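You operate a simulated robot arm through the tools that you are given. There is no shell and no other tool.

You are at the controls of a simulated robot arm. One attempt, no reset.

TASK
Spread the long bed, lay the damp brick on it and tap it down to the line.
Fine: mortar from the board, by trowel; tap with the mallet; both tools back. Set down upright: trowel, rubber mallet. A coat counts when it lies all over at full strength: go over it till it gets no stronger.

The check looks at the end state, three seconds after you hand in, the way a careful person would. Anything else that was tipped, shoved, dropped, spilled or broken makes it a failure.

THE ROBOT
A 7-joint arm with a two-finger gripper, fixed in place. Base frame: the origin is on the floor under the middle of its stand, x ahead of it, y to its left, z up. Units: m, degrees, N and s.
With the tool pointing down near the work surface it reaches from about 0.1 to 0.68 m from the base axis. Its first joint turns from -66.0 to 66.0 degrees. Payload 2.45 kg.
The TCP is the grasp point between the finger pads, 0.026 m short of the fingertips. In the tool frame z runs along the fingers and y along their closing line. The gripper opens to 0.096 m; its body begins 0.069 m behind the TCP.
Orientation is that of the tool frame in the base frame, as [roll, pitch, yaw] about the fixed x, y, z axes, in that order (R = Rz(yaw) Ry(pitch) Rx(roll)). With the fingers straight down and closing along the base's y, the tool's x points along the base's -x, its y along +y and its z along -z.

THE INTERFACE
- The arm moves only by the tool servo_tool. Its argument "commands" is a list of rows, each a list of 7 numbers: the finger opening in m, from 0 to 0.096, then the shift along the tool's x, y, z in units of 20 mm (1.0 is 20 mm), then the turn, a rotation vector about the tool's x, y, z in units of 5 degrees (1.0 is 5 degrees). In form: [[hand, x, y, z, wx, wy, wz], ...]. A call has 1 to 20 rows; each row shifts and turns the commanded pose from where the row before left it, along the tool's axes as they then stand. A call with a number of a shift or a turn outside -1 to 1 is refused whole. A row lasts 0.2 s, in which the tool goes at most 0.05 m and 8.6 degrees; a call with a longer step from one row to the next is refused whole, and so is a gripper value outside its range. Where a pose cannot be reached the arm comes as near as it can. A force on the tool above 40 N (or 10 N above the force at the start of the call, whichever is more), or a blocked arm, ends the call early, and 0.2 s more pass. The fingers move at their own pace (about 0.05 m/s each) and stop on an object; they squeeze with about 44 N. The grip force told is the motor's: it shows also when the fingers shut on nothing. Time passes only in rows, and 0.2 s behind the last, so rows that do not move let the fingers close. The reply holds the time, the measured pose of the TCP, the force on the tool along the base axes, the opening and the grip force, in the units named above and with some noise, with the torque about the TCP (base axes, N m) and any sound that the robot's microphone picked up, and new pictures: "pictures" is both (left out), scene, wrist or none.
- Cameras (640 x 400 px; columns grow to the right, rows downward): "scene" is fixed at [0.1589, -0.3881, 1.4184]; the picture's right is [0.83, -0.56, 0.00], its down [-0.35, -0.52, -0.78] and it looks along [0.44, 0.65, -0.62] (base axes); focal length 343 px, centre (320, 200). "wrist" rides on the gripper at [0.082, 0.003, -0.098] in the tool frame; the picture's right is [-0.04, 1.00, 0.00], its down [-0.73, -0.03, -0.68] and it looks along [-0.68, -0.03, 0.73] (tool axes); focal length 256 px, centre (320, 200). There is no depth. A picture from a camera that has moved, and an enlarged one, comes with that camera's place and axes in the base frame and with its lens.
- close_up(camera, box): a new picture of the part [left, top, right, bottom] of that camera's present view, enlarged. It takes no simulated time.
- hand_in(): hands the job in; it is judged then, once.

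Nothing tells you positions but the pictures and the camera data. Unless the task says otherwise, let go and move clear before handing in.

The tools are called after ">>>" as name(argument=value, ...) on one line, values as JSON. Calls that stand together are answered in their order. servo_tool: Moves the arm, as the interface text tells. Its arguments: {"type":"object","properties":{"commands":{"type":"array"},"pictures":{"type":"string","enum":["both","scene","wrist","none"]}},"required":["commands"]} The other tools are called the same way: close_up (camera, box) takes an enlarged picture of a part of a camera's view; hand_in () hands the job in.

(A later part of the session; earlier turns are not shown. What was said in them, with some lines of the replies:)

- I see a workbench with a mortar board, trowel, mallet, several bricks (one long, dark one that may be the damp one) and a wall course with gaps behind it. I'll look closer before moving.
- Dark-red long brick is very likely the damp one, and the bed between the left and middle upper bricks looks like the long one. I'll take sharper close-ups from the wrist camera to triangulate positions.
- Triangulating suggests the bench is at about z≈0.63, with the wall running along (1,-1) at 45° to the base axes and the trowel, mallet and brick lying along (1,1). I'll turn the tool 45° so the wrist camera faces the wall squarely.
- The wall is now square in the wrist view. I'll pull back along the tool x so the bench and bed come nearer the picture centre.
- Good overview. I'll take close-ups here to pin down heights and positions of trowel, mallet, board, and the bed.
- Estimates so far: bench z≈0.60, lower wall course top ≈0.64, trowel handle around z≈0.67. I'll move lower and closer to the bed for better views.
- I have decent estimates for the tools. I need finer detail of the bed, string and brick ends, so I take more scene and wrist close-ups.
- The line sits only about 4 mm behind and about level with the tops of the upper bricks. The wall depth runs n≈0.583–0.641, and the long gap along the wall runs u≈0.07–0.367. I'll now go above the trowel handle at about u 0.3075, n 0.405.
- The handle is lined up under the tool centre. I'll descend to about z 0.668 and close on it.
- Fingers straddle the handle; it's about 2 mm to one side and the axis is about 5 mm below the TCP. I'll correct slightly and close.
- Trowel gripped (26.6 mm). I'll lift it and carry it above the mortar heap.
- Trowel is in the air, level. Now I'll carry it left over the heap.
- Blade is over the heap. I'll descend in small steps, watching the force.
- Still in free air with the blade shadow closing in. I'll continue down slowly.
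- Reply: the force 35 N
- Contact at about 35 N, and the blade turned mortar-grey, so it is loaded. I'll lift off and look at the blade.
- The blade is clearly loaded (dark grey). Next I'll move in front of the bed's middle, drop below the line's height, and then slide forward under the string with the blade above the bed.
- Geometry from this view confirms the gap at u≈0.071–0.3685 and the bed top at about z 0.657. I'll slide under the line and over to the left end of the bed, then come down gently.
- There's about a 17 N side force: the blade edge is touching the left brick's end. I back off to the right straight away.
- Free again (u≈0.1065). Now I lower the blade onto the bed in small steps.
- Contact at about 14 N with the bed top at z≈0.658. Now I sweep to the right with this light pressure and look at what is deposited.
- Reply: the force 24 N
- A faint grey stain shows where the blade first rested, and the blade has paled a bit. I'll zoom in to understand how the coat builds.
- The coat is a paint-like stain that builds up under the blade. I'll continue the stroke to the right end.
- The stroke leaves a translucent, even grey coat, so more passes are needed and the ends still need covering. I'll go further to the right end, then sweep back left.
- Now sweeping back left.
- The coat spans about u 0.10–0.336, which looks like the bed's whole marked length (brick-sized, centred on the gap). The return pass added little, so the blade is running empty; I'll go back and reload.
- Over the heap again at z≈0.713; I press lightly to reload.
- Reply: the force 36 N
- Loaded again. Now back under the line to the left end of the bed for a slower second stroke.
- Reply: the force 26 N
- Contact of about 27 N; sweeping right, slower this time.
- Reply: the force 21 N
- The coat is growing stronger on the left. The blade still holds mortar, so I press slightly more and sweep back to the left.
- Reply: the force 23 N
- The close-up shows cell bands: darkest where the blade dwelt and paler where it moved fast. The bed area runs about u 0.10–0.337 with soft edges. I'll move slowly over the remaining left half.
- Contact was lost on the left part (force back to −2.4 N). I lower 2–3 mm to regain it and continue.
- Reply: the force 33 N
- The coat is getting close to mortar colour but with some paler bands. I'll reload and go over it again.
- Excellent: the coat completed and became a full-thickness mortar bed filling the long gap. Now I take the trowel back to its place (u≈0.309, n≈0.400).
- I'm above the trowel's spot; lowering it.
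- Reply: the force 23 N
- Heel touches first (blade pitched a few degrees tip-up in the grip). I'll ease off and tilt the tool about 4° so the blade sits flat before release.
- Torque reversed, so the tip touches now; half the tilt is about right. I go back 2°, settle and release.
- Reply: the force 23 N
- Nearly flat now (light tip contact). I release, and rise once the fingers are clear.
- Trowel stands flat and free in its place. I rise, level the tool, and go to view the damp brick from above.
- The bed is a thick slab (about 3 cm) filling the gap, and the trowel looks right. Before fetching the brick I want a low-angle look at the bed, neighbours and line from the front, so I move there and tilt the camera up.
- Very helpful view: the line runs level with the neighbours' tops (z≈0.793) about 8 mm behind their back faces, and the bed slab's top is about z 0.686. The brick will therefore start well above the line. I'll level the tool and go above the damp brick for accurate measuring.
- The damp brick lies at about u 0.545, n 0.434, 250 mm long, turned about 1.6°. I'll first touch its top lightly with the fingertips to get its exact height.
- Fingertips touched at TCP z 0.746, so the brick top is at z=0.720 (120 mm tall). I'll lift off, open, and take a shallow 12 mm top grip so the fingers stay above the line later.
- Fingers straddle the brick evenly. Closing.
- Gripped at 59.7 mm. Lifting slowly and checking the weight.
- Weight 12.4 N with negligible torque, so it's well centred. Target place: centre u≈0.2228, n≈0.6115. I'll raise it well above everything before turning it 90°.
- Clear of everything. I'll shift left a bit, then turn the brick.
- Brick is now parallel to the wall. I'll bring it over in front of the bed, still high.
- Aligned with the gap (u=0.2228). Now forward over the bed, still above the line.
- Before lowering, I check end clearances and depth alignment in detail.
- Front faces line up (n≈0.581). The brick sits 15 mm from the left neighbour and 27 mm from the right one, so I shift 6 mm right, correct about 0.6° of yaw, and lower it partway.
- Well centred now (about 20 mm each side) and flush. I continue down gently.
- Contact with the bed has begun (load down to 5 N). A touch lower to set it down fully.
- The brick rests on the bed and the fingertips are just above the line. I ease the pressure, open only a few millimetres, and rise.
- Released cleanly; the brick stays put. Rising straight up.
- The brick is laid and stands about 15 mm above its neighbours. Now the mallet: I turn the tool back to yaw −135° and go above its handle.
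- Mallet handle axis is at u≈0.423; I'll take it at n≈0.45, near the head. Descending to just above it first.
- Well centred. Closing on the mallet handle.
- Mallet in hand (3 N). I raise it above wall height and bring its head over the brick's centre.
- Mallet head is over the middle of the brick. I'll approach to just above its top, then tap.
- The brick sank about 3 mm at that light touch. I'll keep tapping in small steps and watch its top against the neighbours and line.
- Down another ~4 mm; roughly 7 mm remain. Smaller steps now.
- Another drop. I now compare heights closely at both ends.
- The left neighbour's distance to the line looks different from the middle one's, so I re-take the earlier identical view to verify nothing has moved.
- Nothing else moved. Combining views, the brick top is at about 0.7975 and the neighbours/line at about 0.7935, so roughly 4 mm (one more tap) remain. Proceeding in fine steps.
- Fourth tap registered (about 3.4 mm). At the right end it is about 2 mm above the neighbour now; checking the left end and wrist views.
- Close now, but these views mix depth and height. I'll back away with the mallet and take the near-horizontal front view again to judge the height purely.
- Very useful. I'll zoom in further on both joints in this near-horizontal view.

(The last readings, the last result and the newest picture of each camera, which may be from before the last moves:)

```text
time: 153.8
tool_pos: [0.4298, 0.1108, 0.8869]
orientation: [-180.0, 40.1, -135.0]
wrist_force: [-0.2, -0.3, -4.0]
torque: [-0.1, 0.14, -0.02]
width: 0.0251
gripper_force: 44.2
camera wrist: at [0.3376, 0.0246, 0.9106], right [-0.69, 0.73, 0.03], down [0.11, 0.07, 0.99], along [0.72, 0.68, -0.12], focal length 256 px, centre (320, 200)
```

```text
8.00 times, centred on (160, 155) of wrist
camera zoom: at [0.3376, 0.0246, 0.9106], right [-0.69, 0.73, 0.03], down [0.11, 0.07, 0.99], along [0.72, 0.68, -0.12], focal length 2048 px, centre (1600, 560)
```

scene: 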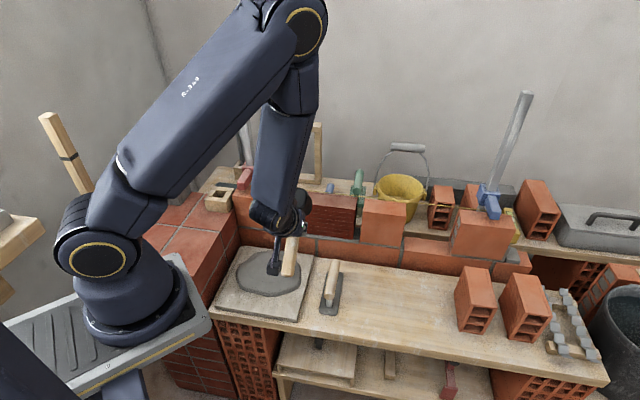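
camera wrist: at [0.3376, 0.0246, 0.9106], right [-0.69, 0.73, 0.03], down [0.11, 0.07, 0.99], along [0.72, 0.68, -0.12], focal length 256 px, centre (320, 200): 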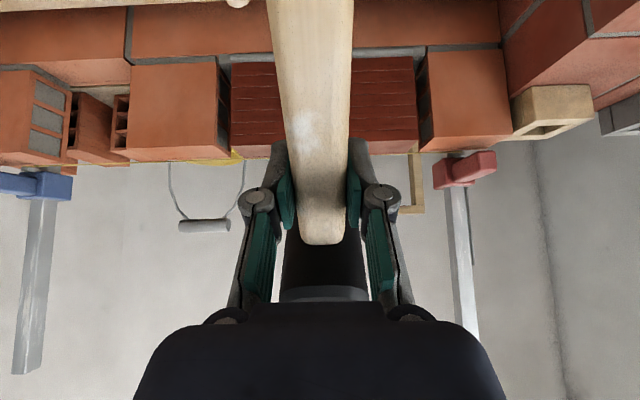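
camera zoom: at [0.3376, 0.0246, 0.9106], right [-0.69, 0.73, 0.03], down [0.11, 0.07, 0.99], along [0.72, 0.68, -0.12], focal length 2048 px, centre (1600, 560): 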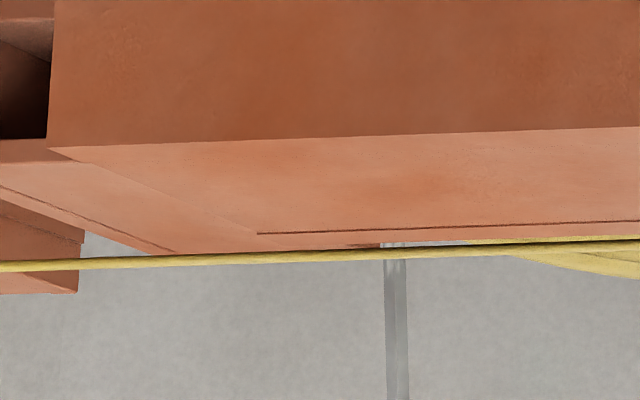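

In this view the brick is still about 2 mm above its neighbours/line at both ends (they and the line agree in height). One more very gentle tap is warranted. I'll level and return over the brick.

>>> servo_tool(commands=[[0.0, 0, 0, 0, 0, 1, 0], [0.0, 0, 0, 0, 0, 1, 0], [0.0, 0, 0, 0, 0, 1, 0], [0.0, 0, 0, 0, 0, 1, 0], [0.0, 0, 0, 0, 0, 1, 0], [0.0, 0, 0, 0, 0, 1, 0], [0.0, 0, 0, 0, 0, 1, 0], [0.0, 0, 0, 0, 0, 1, 0], [0.0, -1, 0, 0, 0, 0, 0], [0.0, -1, 0, 0, 0, 0, 0], [0.0, -1, 0, 0, 0, 0, 0], [0.0, -1, 0, 0, 0, 0, 0], [0.0, -1, 0, 0, 0, 0, 0], [0.0, -1, 0, 0, 0, 0, 0], [0.0, -1, 0, 0, 0, 0, 0], [0.0, -1, 0, 0, 0, 0, 0], [0.0, -1, 0, 0, 0, 0, 0], [0.0, 0, 0, 0, 0, 0, 0]], pictures="none")

>>> servo_tool(commands=[[0.0, 0, 0, 0.6, 0, 0, 0], [0.0, 0, 0, 0.6, 0, 0, 0], [0.0, 0, 0, 0.4, 0, 0, 0], [0.0, 0, 0, 0.2, 0, 0, 0], [0.0, 0, 0, 0, 0, 0, 0]], pictures="wrist")

>>> close_up(camera="scene", box=[340, 185, 388, 215])

```text
time: 157.6
tool_pos: [0.5565, 0.237, 0.8863]
orientation: [-180.0, 0.0, -135.0]
wrist_force: [0.9, 0.0, -4.0]
torque: [-0.13, 0.12, -0.02]
width: 0.0251
gripper_force: 44.4
```

```text
time: 158.8
tool_pos: [0.5573, 0.2386, 0.8508]
orientation: [180.0, 0.1, -135.0]
wrist_force: [0.3, -0.3, -3.9]
torque: [-0.14, 0.12, 0.02]
width: 0.0252
gripper_force: 44.3
camera wrist: at [0.4965, 0.1837, 0.95], right [-0.68, 0.73, 0.0], down [0.54, 0.5, 0.68], along [0.5, 0.46, -0.73], focal length 256 px, centre (320, 200)
```

wrist: 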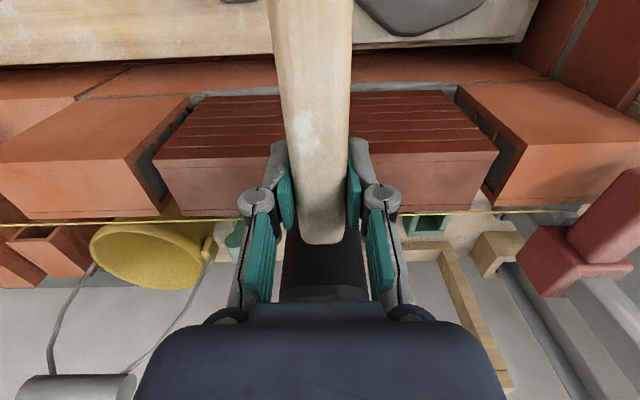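

```text
13.33 times, centred on (364, 200) of scene
camera zoom: at [0.159, -0.3881, 1.4184], right [0.83, -0.56, 0.0], down [-0.35, -0.52, -0.78], along [0.44, 0.65, -0.62], focal length 4574 px, centre (-267, 200)
```

zoom: 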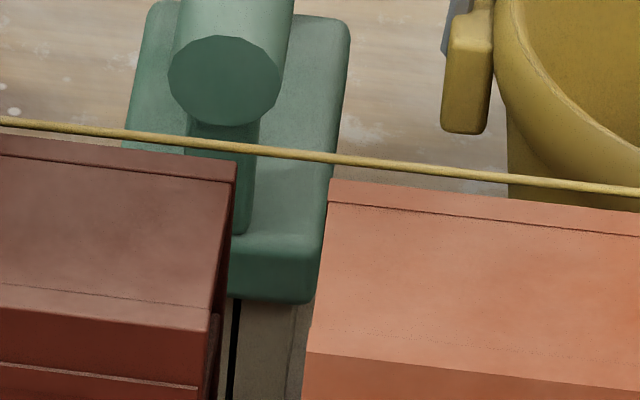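

>>> servo_tool(commands=[[0.0, 0, 0, 0.06, 0, 0, 0], [0.0, 0, 0, 0.06, 0, 0, 0], [0.0, 0, 0, 0.06, 0, 0, 0], [0.0, 0, 0, 0, 0, 0, 0]], pictures="none")

>>> close_up(camera="scene", box=[340, 185, 388, 215])

```text
time: 159.8
tool_pos: [0.5572, 0.2383, 0.8476]
orientation: [179.9, 0.0, -135.1]
wrist_force: [0.7, -0.1, -3.3]
torque: [-0.14, 0.09, -0.02]
width: 0.0252
gripper_force: 43.8
```

```text
13.33 times, centred on (364, 200) of scene
camera zoom: at [0.159, -0.3881, 1.4184], right [0.83, -0.56, 0.0], down [-0.35, -0.52, -0.78], along [0.44, 0.65, -0.62], focal length 4574 px, centre (-267, 200)
```

zoom: 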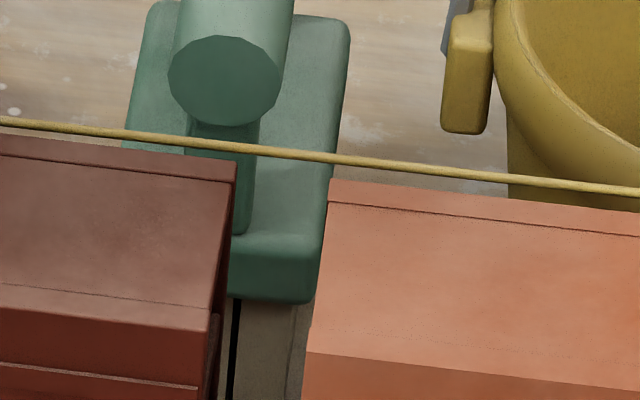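

Unchanged so far. Going on at a crawl.

>>> servo_tool(commands=[[0.0, 0, 0, 0.03, 0, 0, 0], [0.0, 0, 0, 0.03, 0, 0, 0], [0.0, 0, 0, 0, 0, 0, 0]], pictures="none")

>>> close_up(camera="scene", box=[340, 185, 388, 215])

```text
time: 160.6
tool_pos: [0.5565, 0.2373, 0.845]
orientation: [179.9, 0.0, -135.0]
wrist_force: [-0.4, -0.1, -4.3]
torque: [-0.15, 0.12, -0.01]
width: 0.025
gripper_force: 43.8
```

```text
13.33 times, centred on (364, 200) of scene
camera zoom: at [0.159, -0.3881, 1.4184], right [0.83, -0.56, 0.0], down [-0.35, -0.52, -0.78], along [0.44, 0.65, -0.62], focal length 4574 px, centre (-267, 200)
```

zoom: 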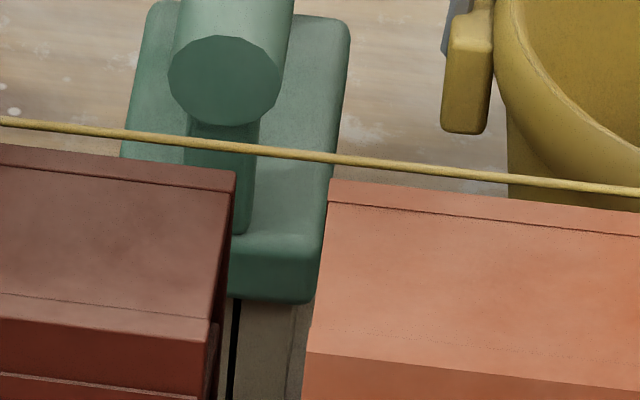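

The gentle tap sank it about 2.8 mm; it now sits within about 1 mm of the line. I lift the mallet and verify.

>>> servo_tool(commands=[[0.0, 0, 0, -1, 0, 0, 0], [0.0, 0, 0, -1, 0, 0, 0], [0.0, 0, 0, -1, 0, 0, 0], [0.0, 1, 0, 0, 0, 0, 0], [0.0, 1, 0, 0, 0, 0, 0], [0.0, 1, 0, 0, 0, 0, 0], [0.0, 1, 0, 0, 0, 0, 0], [0.0, 1, 0, 0, 0, 0, 0], [0.0, 1, 0, 0, 0, 0, 0], [0.0, 1, 0, 0, 0, 0, 0], [0.0, 1, 0, 0, 0, 0, 0], [0.0, 1, 0, 0, 0, 0, 0]], pictures="none")

>>> close_up(camera="scene", box=[340, 185, 388, 215])

>>> close_up(camera="scene", box=[255, 175, 303, 205])

>>> servo_tool(commands=[[0.0, 0, 0, 0.5, 0, -1, 0], [0.0, 0, 0, 0.5, 0, -1, 0], [0.0, 0, 0, 0, 0, -1, 0], [0.0, 0, 0, 0, 0, -1, 0], [0.0, 0, 0, 0, 0, -1, 0], [0.0, 0, 0, 0, 0, -1, 0], [0.0, 0, 0, 0, 0, -1, 0], [0.0, 0, 0, 0, 0, -1, 0], [0.0, 0, 0, 0, 0, 0, 0]], pictures="wrist")

>>> close_up(camera="wrist", box=[190, 115, 270, 165])

>>> close_up(camera="wrist", box=[370, 110, 450, 160])

```text
time: 163.2
tool_pos: [0.4298, 0.1098, 0.9077]
orientation: [179.9, 0.1, -134.9]
wrist_force: [-0.7, 0.0, -3.1]
torque: [-0.13, 0.13, 0.01]
width: 0.0251
gripper_force: 44.2
```

```text
13.33 times, centred on (364, 200) of scene
camera zoom: at [0.159, -0.3881, 1.4184], right [0.83, -0.56, 0.0], down [-0.35, -0.52, -0.78], along [0.44, 0.65, -0.62], focal length 4574 px, centre (-267, 200)
```

zoom: 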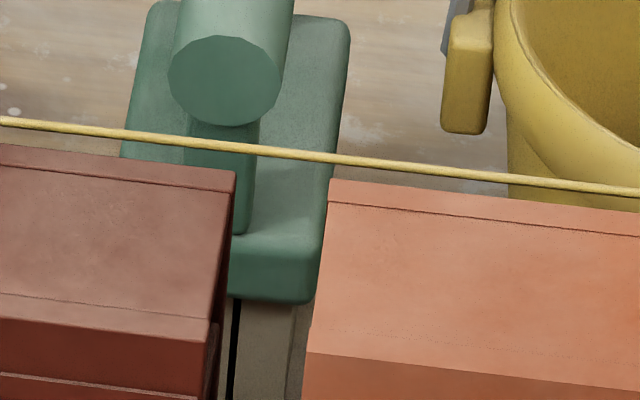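

```text
13.33 times, centred on (279, 190) of scene
camera zoom: at [0.159, -0.3881, 1.4184], right [0.83, -0.56, 0.0], down [-0.35, -0.52, -0.78], along [0.44, 0.65, -0.62], focal length 4574 px, centre (867, 333)
```

zoom: 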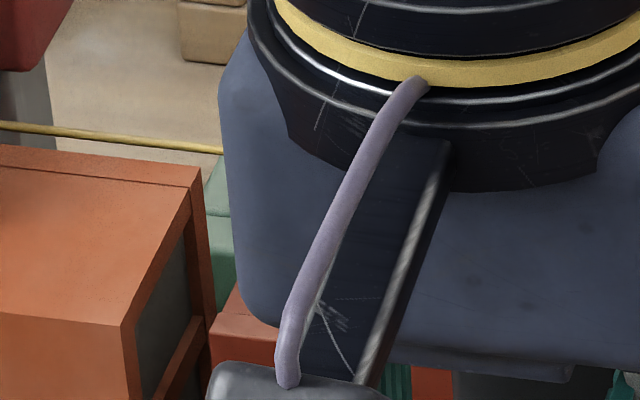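

```text
time: 165.2
tool_pos: [0.4306, 0.1108, 0.8866]
orientation: [-179.9, 40.1, -135.1]
wrist_force: [0.2, -0.4, -3.2]
torque: [-0.13, 0.09, 0.0]
width: 0.0252
gripper_force: 43.9
camera wrist: at [0.3386, 0.0251, 0.91], right [-0.69, 0.73, 0.03], down [0.11, 0.07, 0.99], along [0.72, 0.68, -0.12], focal length 256 px, centre (320, 200)
```

wrist: 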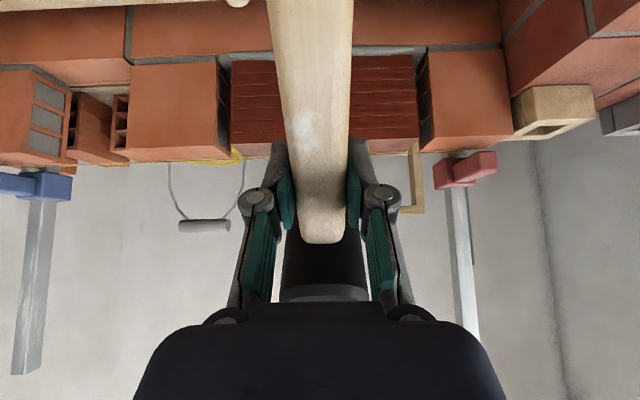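

```text
8.00 times, centred on (230, 140) of wrist
camera zoom: at [0.3386, 0.0251, 0.91], right [-0.69, 0.73, 0.03], down [0.11, 0.07, 0.99], along [0.72, 0.68, -0.12], focal length 2048 px, centre (1040, 680)
```

zoom: 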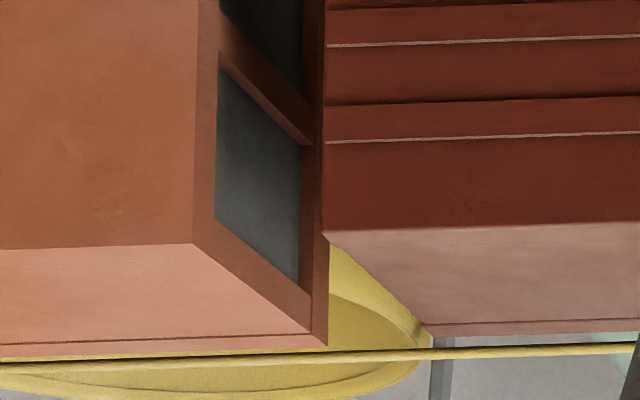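

```text
8.00 times, centred on (410, 135) of wrist
camera zoom: at [0.3386, 0.0251, 0.91], right [-0.69, 0.73, 0.03], down [0.11, 0.07, 0.99], along [0.72, 0.68, -0.12], focal length 2048 px, centre (-400, 720)
```

zoom: 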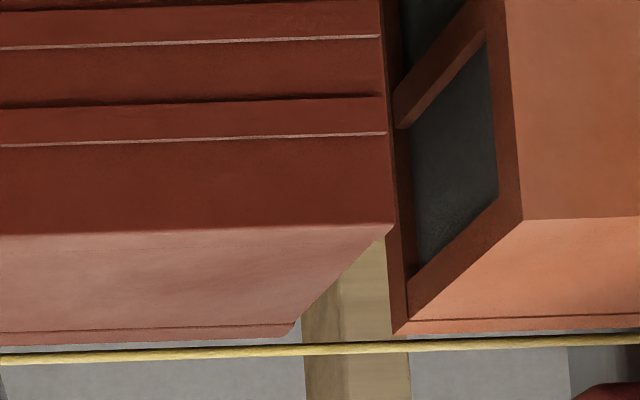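

The front view shows the brick within about 0.5 mm of its neighbours and the line at both ends. Now the mallet goes back: I level the tool and carry it above its original spot.

>>> servo_tool(commands=[[0.0, 0, 0, 0, 0, 1, 0], [0.0, 0, 0, 0, 0, 1, 0], [0.0, 0, 0, 0, 0, 1, 0], [0.0, 0, 0, 0, 0, 1, 0], [0.0, 0, 0, 0, 0, 1, 0], [0.0, 0, 0, 0, 0, 1, 0], [0.0, 0, 0, 0, 0, 1, 0], [0.0, 0, 0, 0, 0, 1, 0], [0.0, -0.333, -0.997, 0, 0, 0, 0], [0.0, -0.333, -0.997, 0, 0, 0, 0], [0.0, -0.333, -0.997, 0, 0, 0, 0], [0.0, -0.333, -0.997, 0, 0, 0, 0], [0.0, -0.333, -0.997, 0, 0, 0, 0], [0.0, -0.333, -0.997, 0, 0, 0, 0], [0.0, -0.333, -0.997, 0, 0, 0, 0], [0.0, -0.333, -0.997, 0, 0, 0, 0], [0.0, -0.333, -0.997, 0, 0, 0, 0], [0.0, -0.333, -0.997, 0, 0, 0, 0]])

>>> close_up(camera="scene", box=[300, 180, 430, 320])

```text
time: 169.0
tool_pos: [0.6184, 0.0184, 0.8853]
orientation: [179.9, 0.0, -135.0]
wrist_force: [0.2, 0.8, -2.6]
torque: [-0.13, 0.14, -0.02]
width: 0.0255
gripper_force: 44.3
camera wrist: at [0.5579, -0.0363, 0.9842], right [-0.68, 0.73, 0.0], down [0.54, 0.5, 0.68], along [0.5, 0.46, -0.73], focal length 256 px, centre (320, 200)
```

scene: 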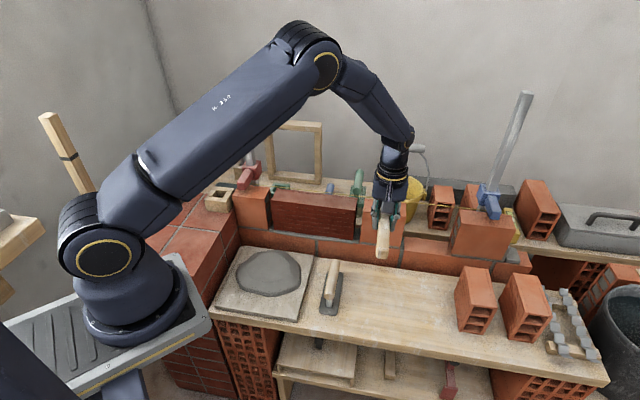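
wrist: 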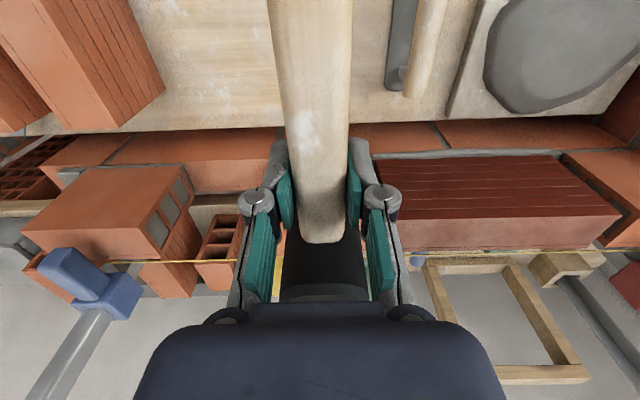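

```text
2.86 times, centred on (365, 250) of scene
camera zoom: at [0.159, -0.3881, 1.4184], right [0.83, -0.56, 0.0], down [-0.35, -0.52, -0.78], along [0.44, 0.65, -0.62], focal length 980 px, centre (191, 57)
```

zoom: 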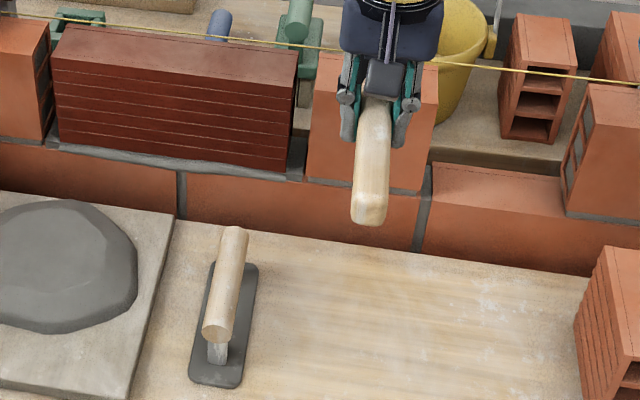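

Directly above its old spot. Lowering.

>>> servo_tool(commands=[[0.0, 0, 0, 1, 0, 0, 0], [0.0, 0, 0, 1, 0, 0, 0], [0.0, 0, 0, 1, 0, 0, 0], [0.0, 0, 0, 1, 0, 0, 0], [0.0, 0, 0, 1, 0, 0, 0], [0.0, 0, 0, 1, 0, 0, 0], [0.0, 0, 0, 1, 0, 0, 0], [0.0, 0, 0, 1, 0, 0, 0], [0.0, 0, 0, 1, 0, 0, 0], [0.0, 0, 0, 1, 0, 0, 0], [0.0, 0, 0, 0.7, 0, 0, 0], [0.0, 0, 0, 0.4, 0, 0, 0], [0.0, 0, 0, 0, 0, 0, 0]], pictures="none")

>>> close_up(camera="scene", box=[320, 220, 430, 330])

```text
time: 171.8
tool_pos: [0.6193, 0.017, 0.6655]
orientation: [-180.0, 0.0, -135.0]
wrist_force: [-0.5, -0.1, -3.1]
torque: [-0.14, 0.12, -0.02]
width: 0.0255
gripper_force: 43.2
```

```text
3.64 times, centred on (375, 275) of scene
camera zoom: at [0.159, -0.3881, 1.4184], right [0.83, -0.56, 0.0], down [-0.35, -0.52, -0.78], along [0.44, 0.65, -0.62], focal length 1248 px, centre (120, -73)
```

zoom: 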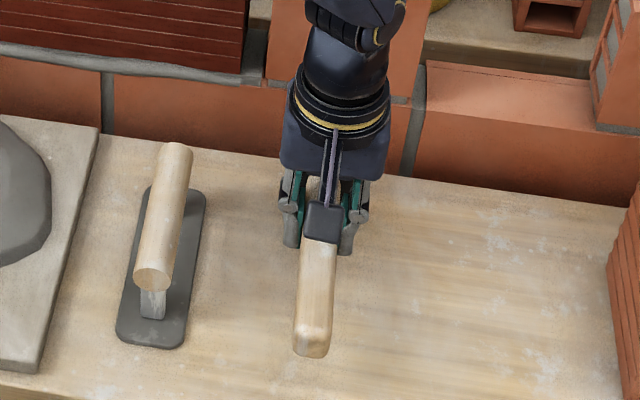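

>>> servo_tool(commands=[[0.0, 0, 0, 0.25, 0, 0, 0], [0.0, 0, 0, 0.2, 0, 0, 0], [0.0, 0, 0, 0.15, 0, 0, 0], [0.0, 0, 0, 0, 0, 0, 0]], pictures="none")

```text
time: 172.8
tool_pos: [0.6197, 0.0171, 0.6532]
orientation: [-179.9, 0.2, -135.0]
wrist_force: [-5.8, -1.4, 15.2]
torque: [0.82, -0.6, 0.2]
width: 0.0254
gripper_force: 43.8
```

Contact felt. I ease off slightly and release.

>>> servo_tool(commands=[[0.0, 0, 0, -0.05, 0, 0, 0], [0.03, 0, 0, 0, 0, 0, 0], [0.04, 0, 0, 0, 0, 0, 0], [0.06, 0, 0, 0, 0, 0, 0], [0.07, 0, 0, 0, 0, 0, 0], [0.07, 0, 0, 0, 0, 0, 0], [0.07, 0, 0, 0, 0, 0, 0]])

>>> close_up(camera="scene", box=[320, 220, 430, 330])

>>> close_up(camera="wrist", box=[200, 60, 440, 260])

```text
time: 174.4
tool_pos: [0.6188, 0.0191, 0.6534]
orientation: [180.0, 0.0, -135.1]
wrist_force: [0.0, 0.0, -0.6]
torque: [-0.01, -0.01, -0.01]
width: 0.07
gripper_force: 0.1
camera wrist: at [0.5586, -0.0372, 0.7528], right [-0.68, 0.73, 0.0], down [0.54, 0.5, 0.68], along [0.5, 0.46, -0.73], focal length 256 px, centre (320, 200)
```

scene: 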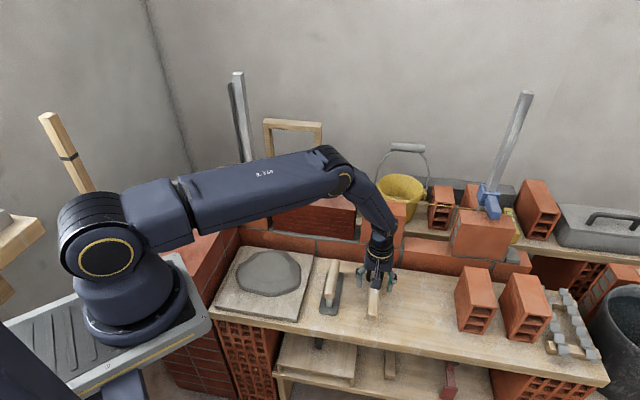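
wrist: 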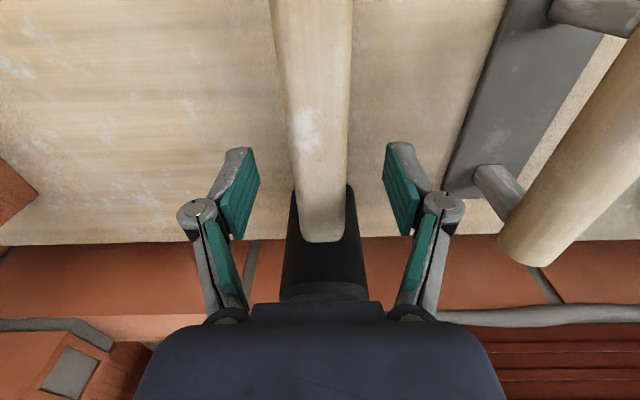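

```text
3.64 times, centred on (375, 275) of scene
camera zoom: at [0.1589, -0.3881, 1.4184], right [0.83, -0.56, 0.0], down [-0.35, -0.52, -0.78], along [0.44, 0.65, -0.62], focal length 1248 px, centre (120, -73)
```

zoom: 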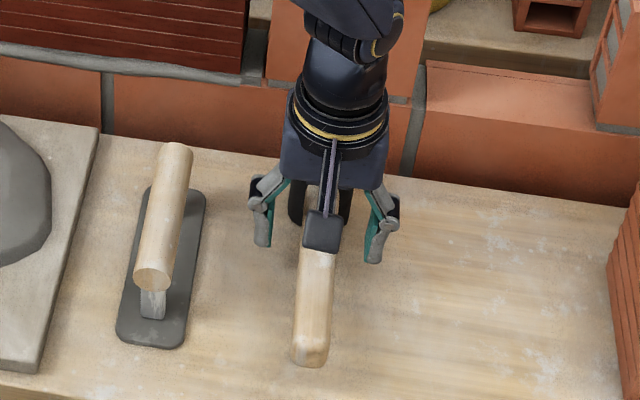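

```text
2.00 times, centred on (320, 160) of wrist
camera zoom: at [0.5586, -0.0372, 0.7528], right [-0.68, 0.73, 0.0], down [0.54, 0.5, 0.68], along [0.5, 0.46, -0.73], focal length 512 px, centre (320, 280)
```

zoom: 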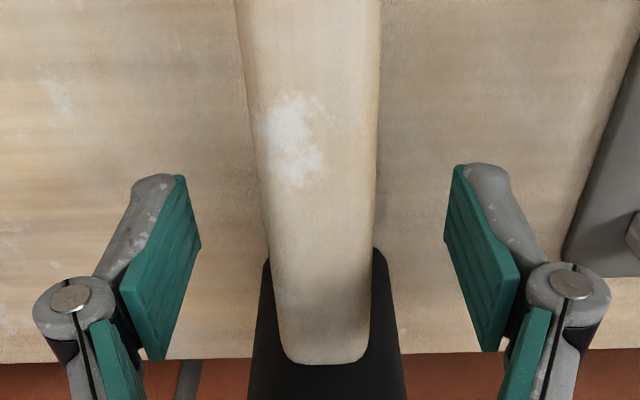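

The mallet stands upright where it was. Rising clear.

>>> servo_tool(commands=[[0.07, 0, 0, -0.5, 0, 0, 0], [0.07, 0, 0, -1, 0, 0, 0], [0.07, 0, 0, -1, 0, 0, 0], [0.07, 0, 0, -1, 0, 0, 0], [0.07, 0, 0, -1, 0, 0, 0], [0.07, 0, 0, -1, 0, 0, 0], [0.07, 0, 0, -1, 0, 0, 0], [0.07, 0, 0, -1, 0, 0, 0], [0.07, 0.3, 0, -1, 0, 0, 0], [0.07, 0.6, 0, -1, 0, 0, 0], [0.07, 0.9, 0.5, -1, 0, 0, 0], [0.07, 0.9, 0.8, -1, 0, 0, 0], [0.07, 0.9, 0.8, -1, 0, 0, 0], [0.07, 0.9, 0.8, -1, 0, 0, 0], [0.07, 0.9, 0.8, -1, 0, 0, 0], [0.07, 0.9, 0.8, -1, 0, 0, 0], [0.07, 0.9, 0.8, -1, 0, 0, 0], [0.07, 0.9, 0.8, -1, 0, 0, 0], [0.07, 0, 0, 0, 0, 0, 0]])

>>> close_up(camera="scene", box=[210, 170, 430, 330])

>>> close_up(camera="scene", box=[300, 235, 400, 325])

>>> close_up(camera="scene", box=[230, 165, 410, 260])

```text
time: 178.4
tool_pos: [0.4176, -0.0111, 1.003]
orientation: [-179.9, 0.0, -134.9]
wrist_force: [-0.2, -0.3, 0.2]
torque: [0.01, 0.0, 0.01]
width: 0.0702
gripper_force: 0.0
camera wrist: at [0.3568, -0.0656, 1.1015], right [-0.68, 0.73, 0.0], down [0.54, 0.5, 0.68], along [0.5, 0.46, -0.73], focal length 256 px, centre (320, 200)
```

scene: 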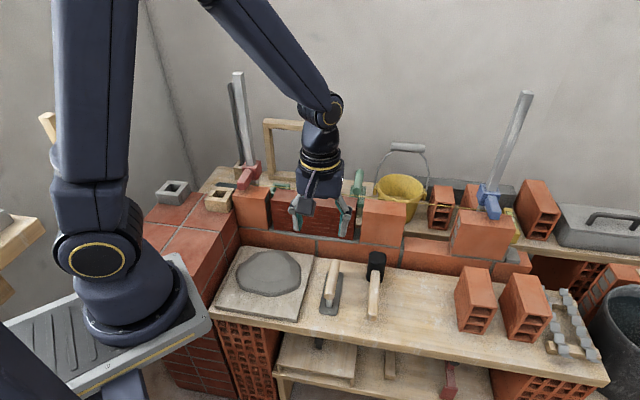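
wrist: 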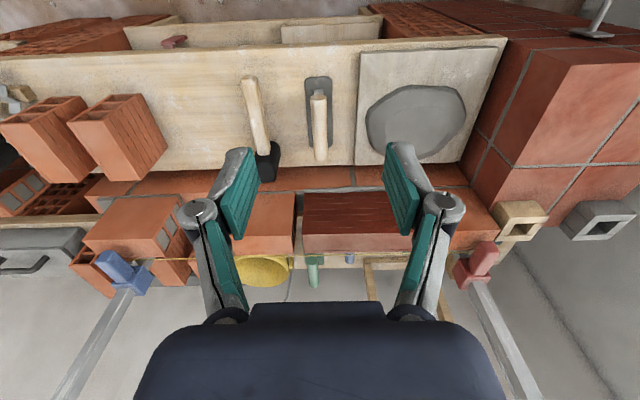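

```text
2.50 times, centred on (320, 250) of scene
camera zoom: at [0.1589, -0.3881, 1.4184], right [0.83, -0.56, 0.0], down [-0.35, -0.52, -0.78], along [0.44, 0.65, -0.62], focal length 858 px, centre (320, 75)
```

zoom: 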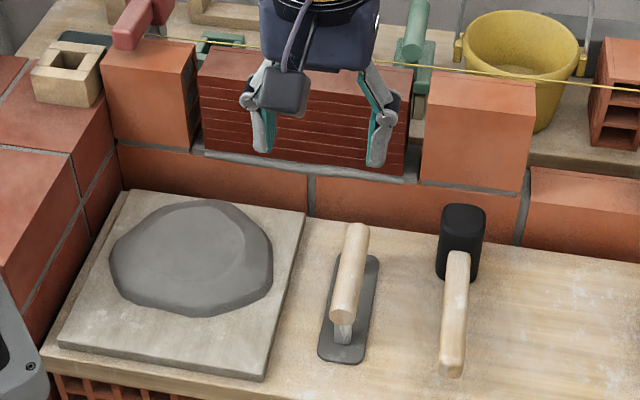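

```text
4.44 times, centred on (350, 280) of scene
camera zoom: at [0.1589, -0.3881, 1.4184], right [0.83, -0.56, 0.0], down [-0.35, -0.52, -0.78], along [0.44, 0.65, -0.62], focal length 1525 px, centre (187, -156)
```

zoom: 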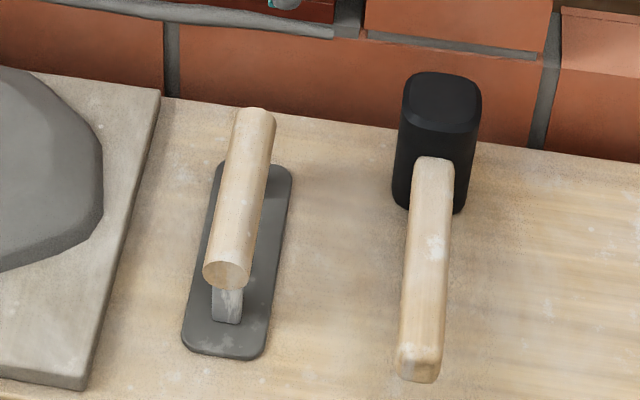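

```text
3.56 times, centred on (320, 212) of scene
camera zoom: at [0.1589, -0.3881, 1.4184], right [0.83, -0.56, 0.0], down [-0.35, -0.52, -0.78], along [0.44, 0.65, -0.62], focal length 1220 px, centre (320, 156)
```

zoom: 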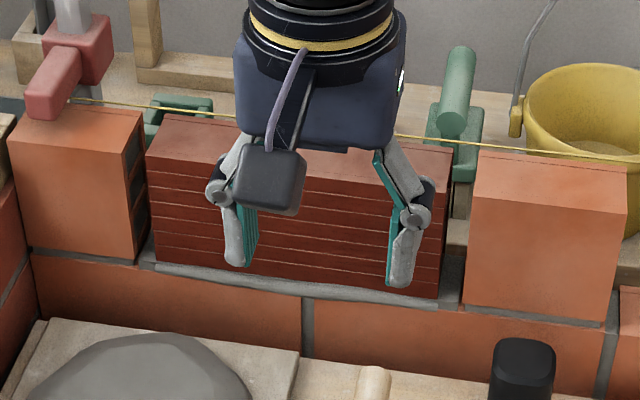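

Both tools are back exactly where they were and the brick looks level with its neighbours. I'll raise the arm out of the way for a last unobstructed look.

>>> servo_tool(commands=[[0.07, 0.5, 0, -1, 0, 0, 0], [0.07, 0.5, 0, -1, 0, 0, 0], [0.07, 0.5, 0, -1, 0, 0, 0], [0.07, 0.5, 0, -1, 0, 0, 0], [0.07, 0.5, 0, -1, 0, 0, 0], [0.07, 0.5, 0, -1, 0, 0, 0], [0.07, 0.5, 0, -1, 0, 0, 0], [0.07, 0.5, -0.8, -1, 0, 0, 0], [0.07, 0.5, -0.8, 0, 0, 0, 0], [0.07, 0.5, -0.8, 0, 0, 0, 0], [0.07, 0, -0.8, 0, 0, 0, 0], [0.07, 0, -0.8, 0, 0, 0, 0], [0.07, 0, -0.8, 0, 0, 0, 0], [0.07, 0, 0, 0, 0, 0, 0]])

>>> close_up(camera="scene", box=[225, 160, 415, 265])

>>> close_up(camera="scene", box=[255, 175, 303, 205])

>>> close_up(camera="scene", box=[340, 185, 388, 215])

```text
time: 181.4
tool_pos: [0.4137, -0.1478, 1.1653]
orientation: [-179.9, 0.0, -135.0]
wrist_force: [0.4, 0.4, -0.2]
torque: [0.01, 0.0, -0.01]
width: 0.0699
gripper_force: 0.1
camera wrist: at [0.3524, -0.2035, 1.2631], right [-0.68, 0.73, 0.0], down [0.54, 0.5, 0.68], along [0.5, 0.46, -0.73], focal length 256 px, centre (320, 200)
```

scene: 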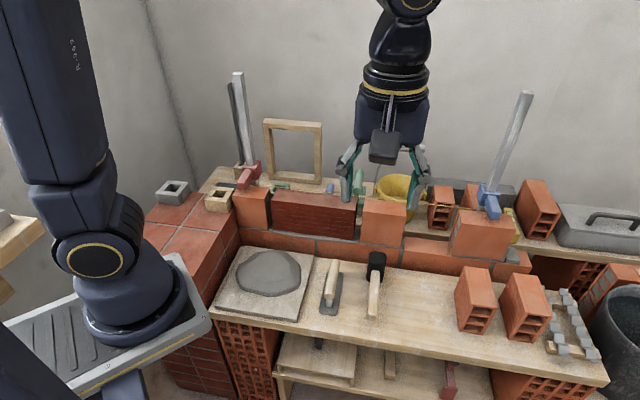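
wrist: 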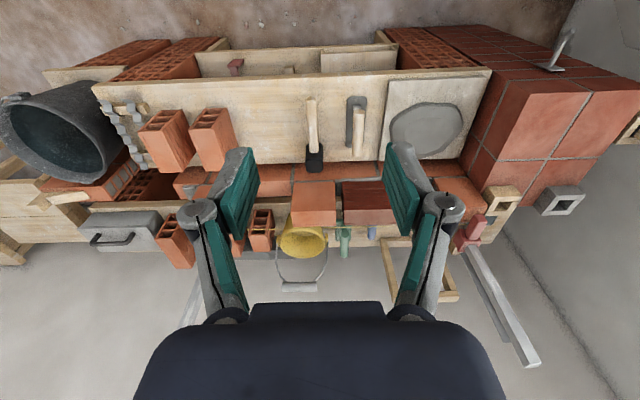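

```text
3.37 times, centred on (320, 212) of scene
camera zoom: at [0.1589, -0.3881, 1.4184], right [0.83, -0.56, 0.0], down [-0.35, -0.52, -0.78], along [0.44, 0.65, -0.62], focal length 1156 px, centre (320, 158)
```

zoom: 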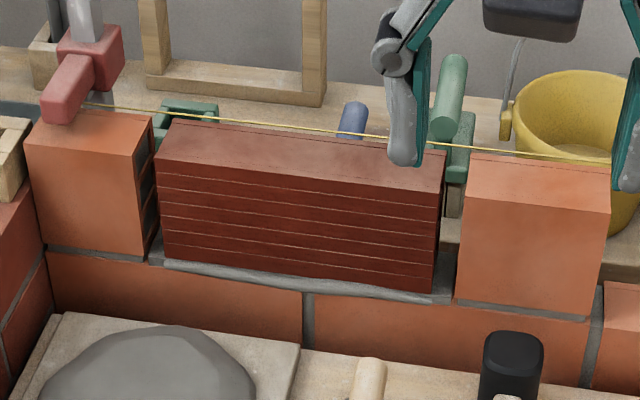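

```text
13.33 times, centred on (279, 190) of scene
camera zoom: at [0.1589, -0.3881, 1.4184], right [0.83, -0.56, 0.0], down [-0.35, -0.52, -0.78], along [0.44, 0.65, -0.62], focal length 4574 px, centre (867, 333)
```

zoom: 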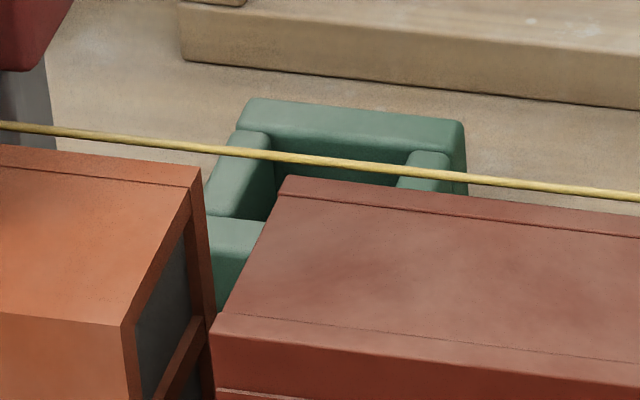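

```text
13.33 times, centred on (364, 200) of scene
camera zoom: at [0.1589, -0.3881, 1.4184], right [0.83, -0.56, 0.0], down [-0.35, -0.52, -0.78], along [0.44, 0.65, -0.62], focal length 4574 px, centre (-267, 200)
```

zoom: 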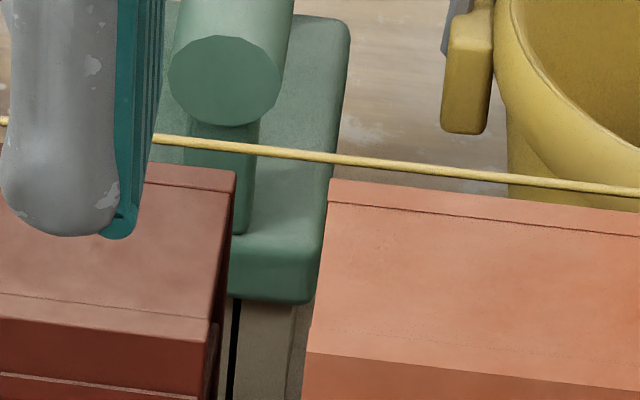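

The brick sits level with its neighbours and the line: the offset to the string matches within about 1 mm at both ends. The bed is filled, the trowel and mallet stand upright in their places, and the arm is clear. Handing in.

>>> hand_in()

```text
The job is handed in.
```

The damp brick is laid on the long bed and tapped down to the line, and I've handed the job in.

- **Bed:** I spread mortar from the board with the trowel over several passes. The coat then turned into a full-thickness bed across the whole gap.
- **Brick:** It sits centred in the gap and flush with its neighbours at the front. It took five mallet taps to bring it down. In the last front and scene views its top was within about 1 mm of the line and the neighbouring bricks at both ends.
- **Tools:** The trowel and mallet are upright in their original spots, and the gripper is open and clear.
- **Contact to note:** Early on, the trowel edge pressed against the end of the left neighbouring brick with about 17 N. Its position looked unchanged in the views I compared.
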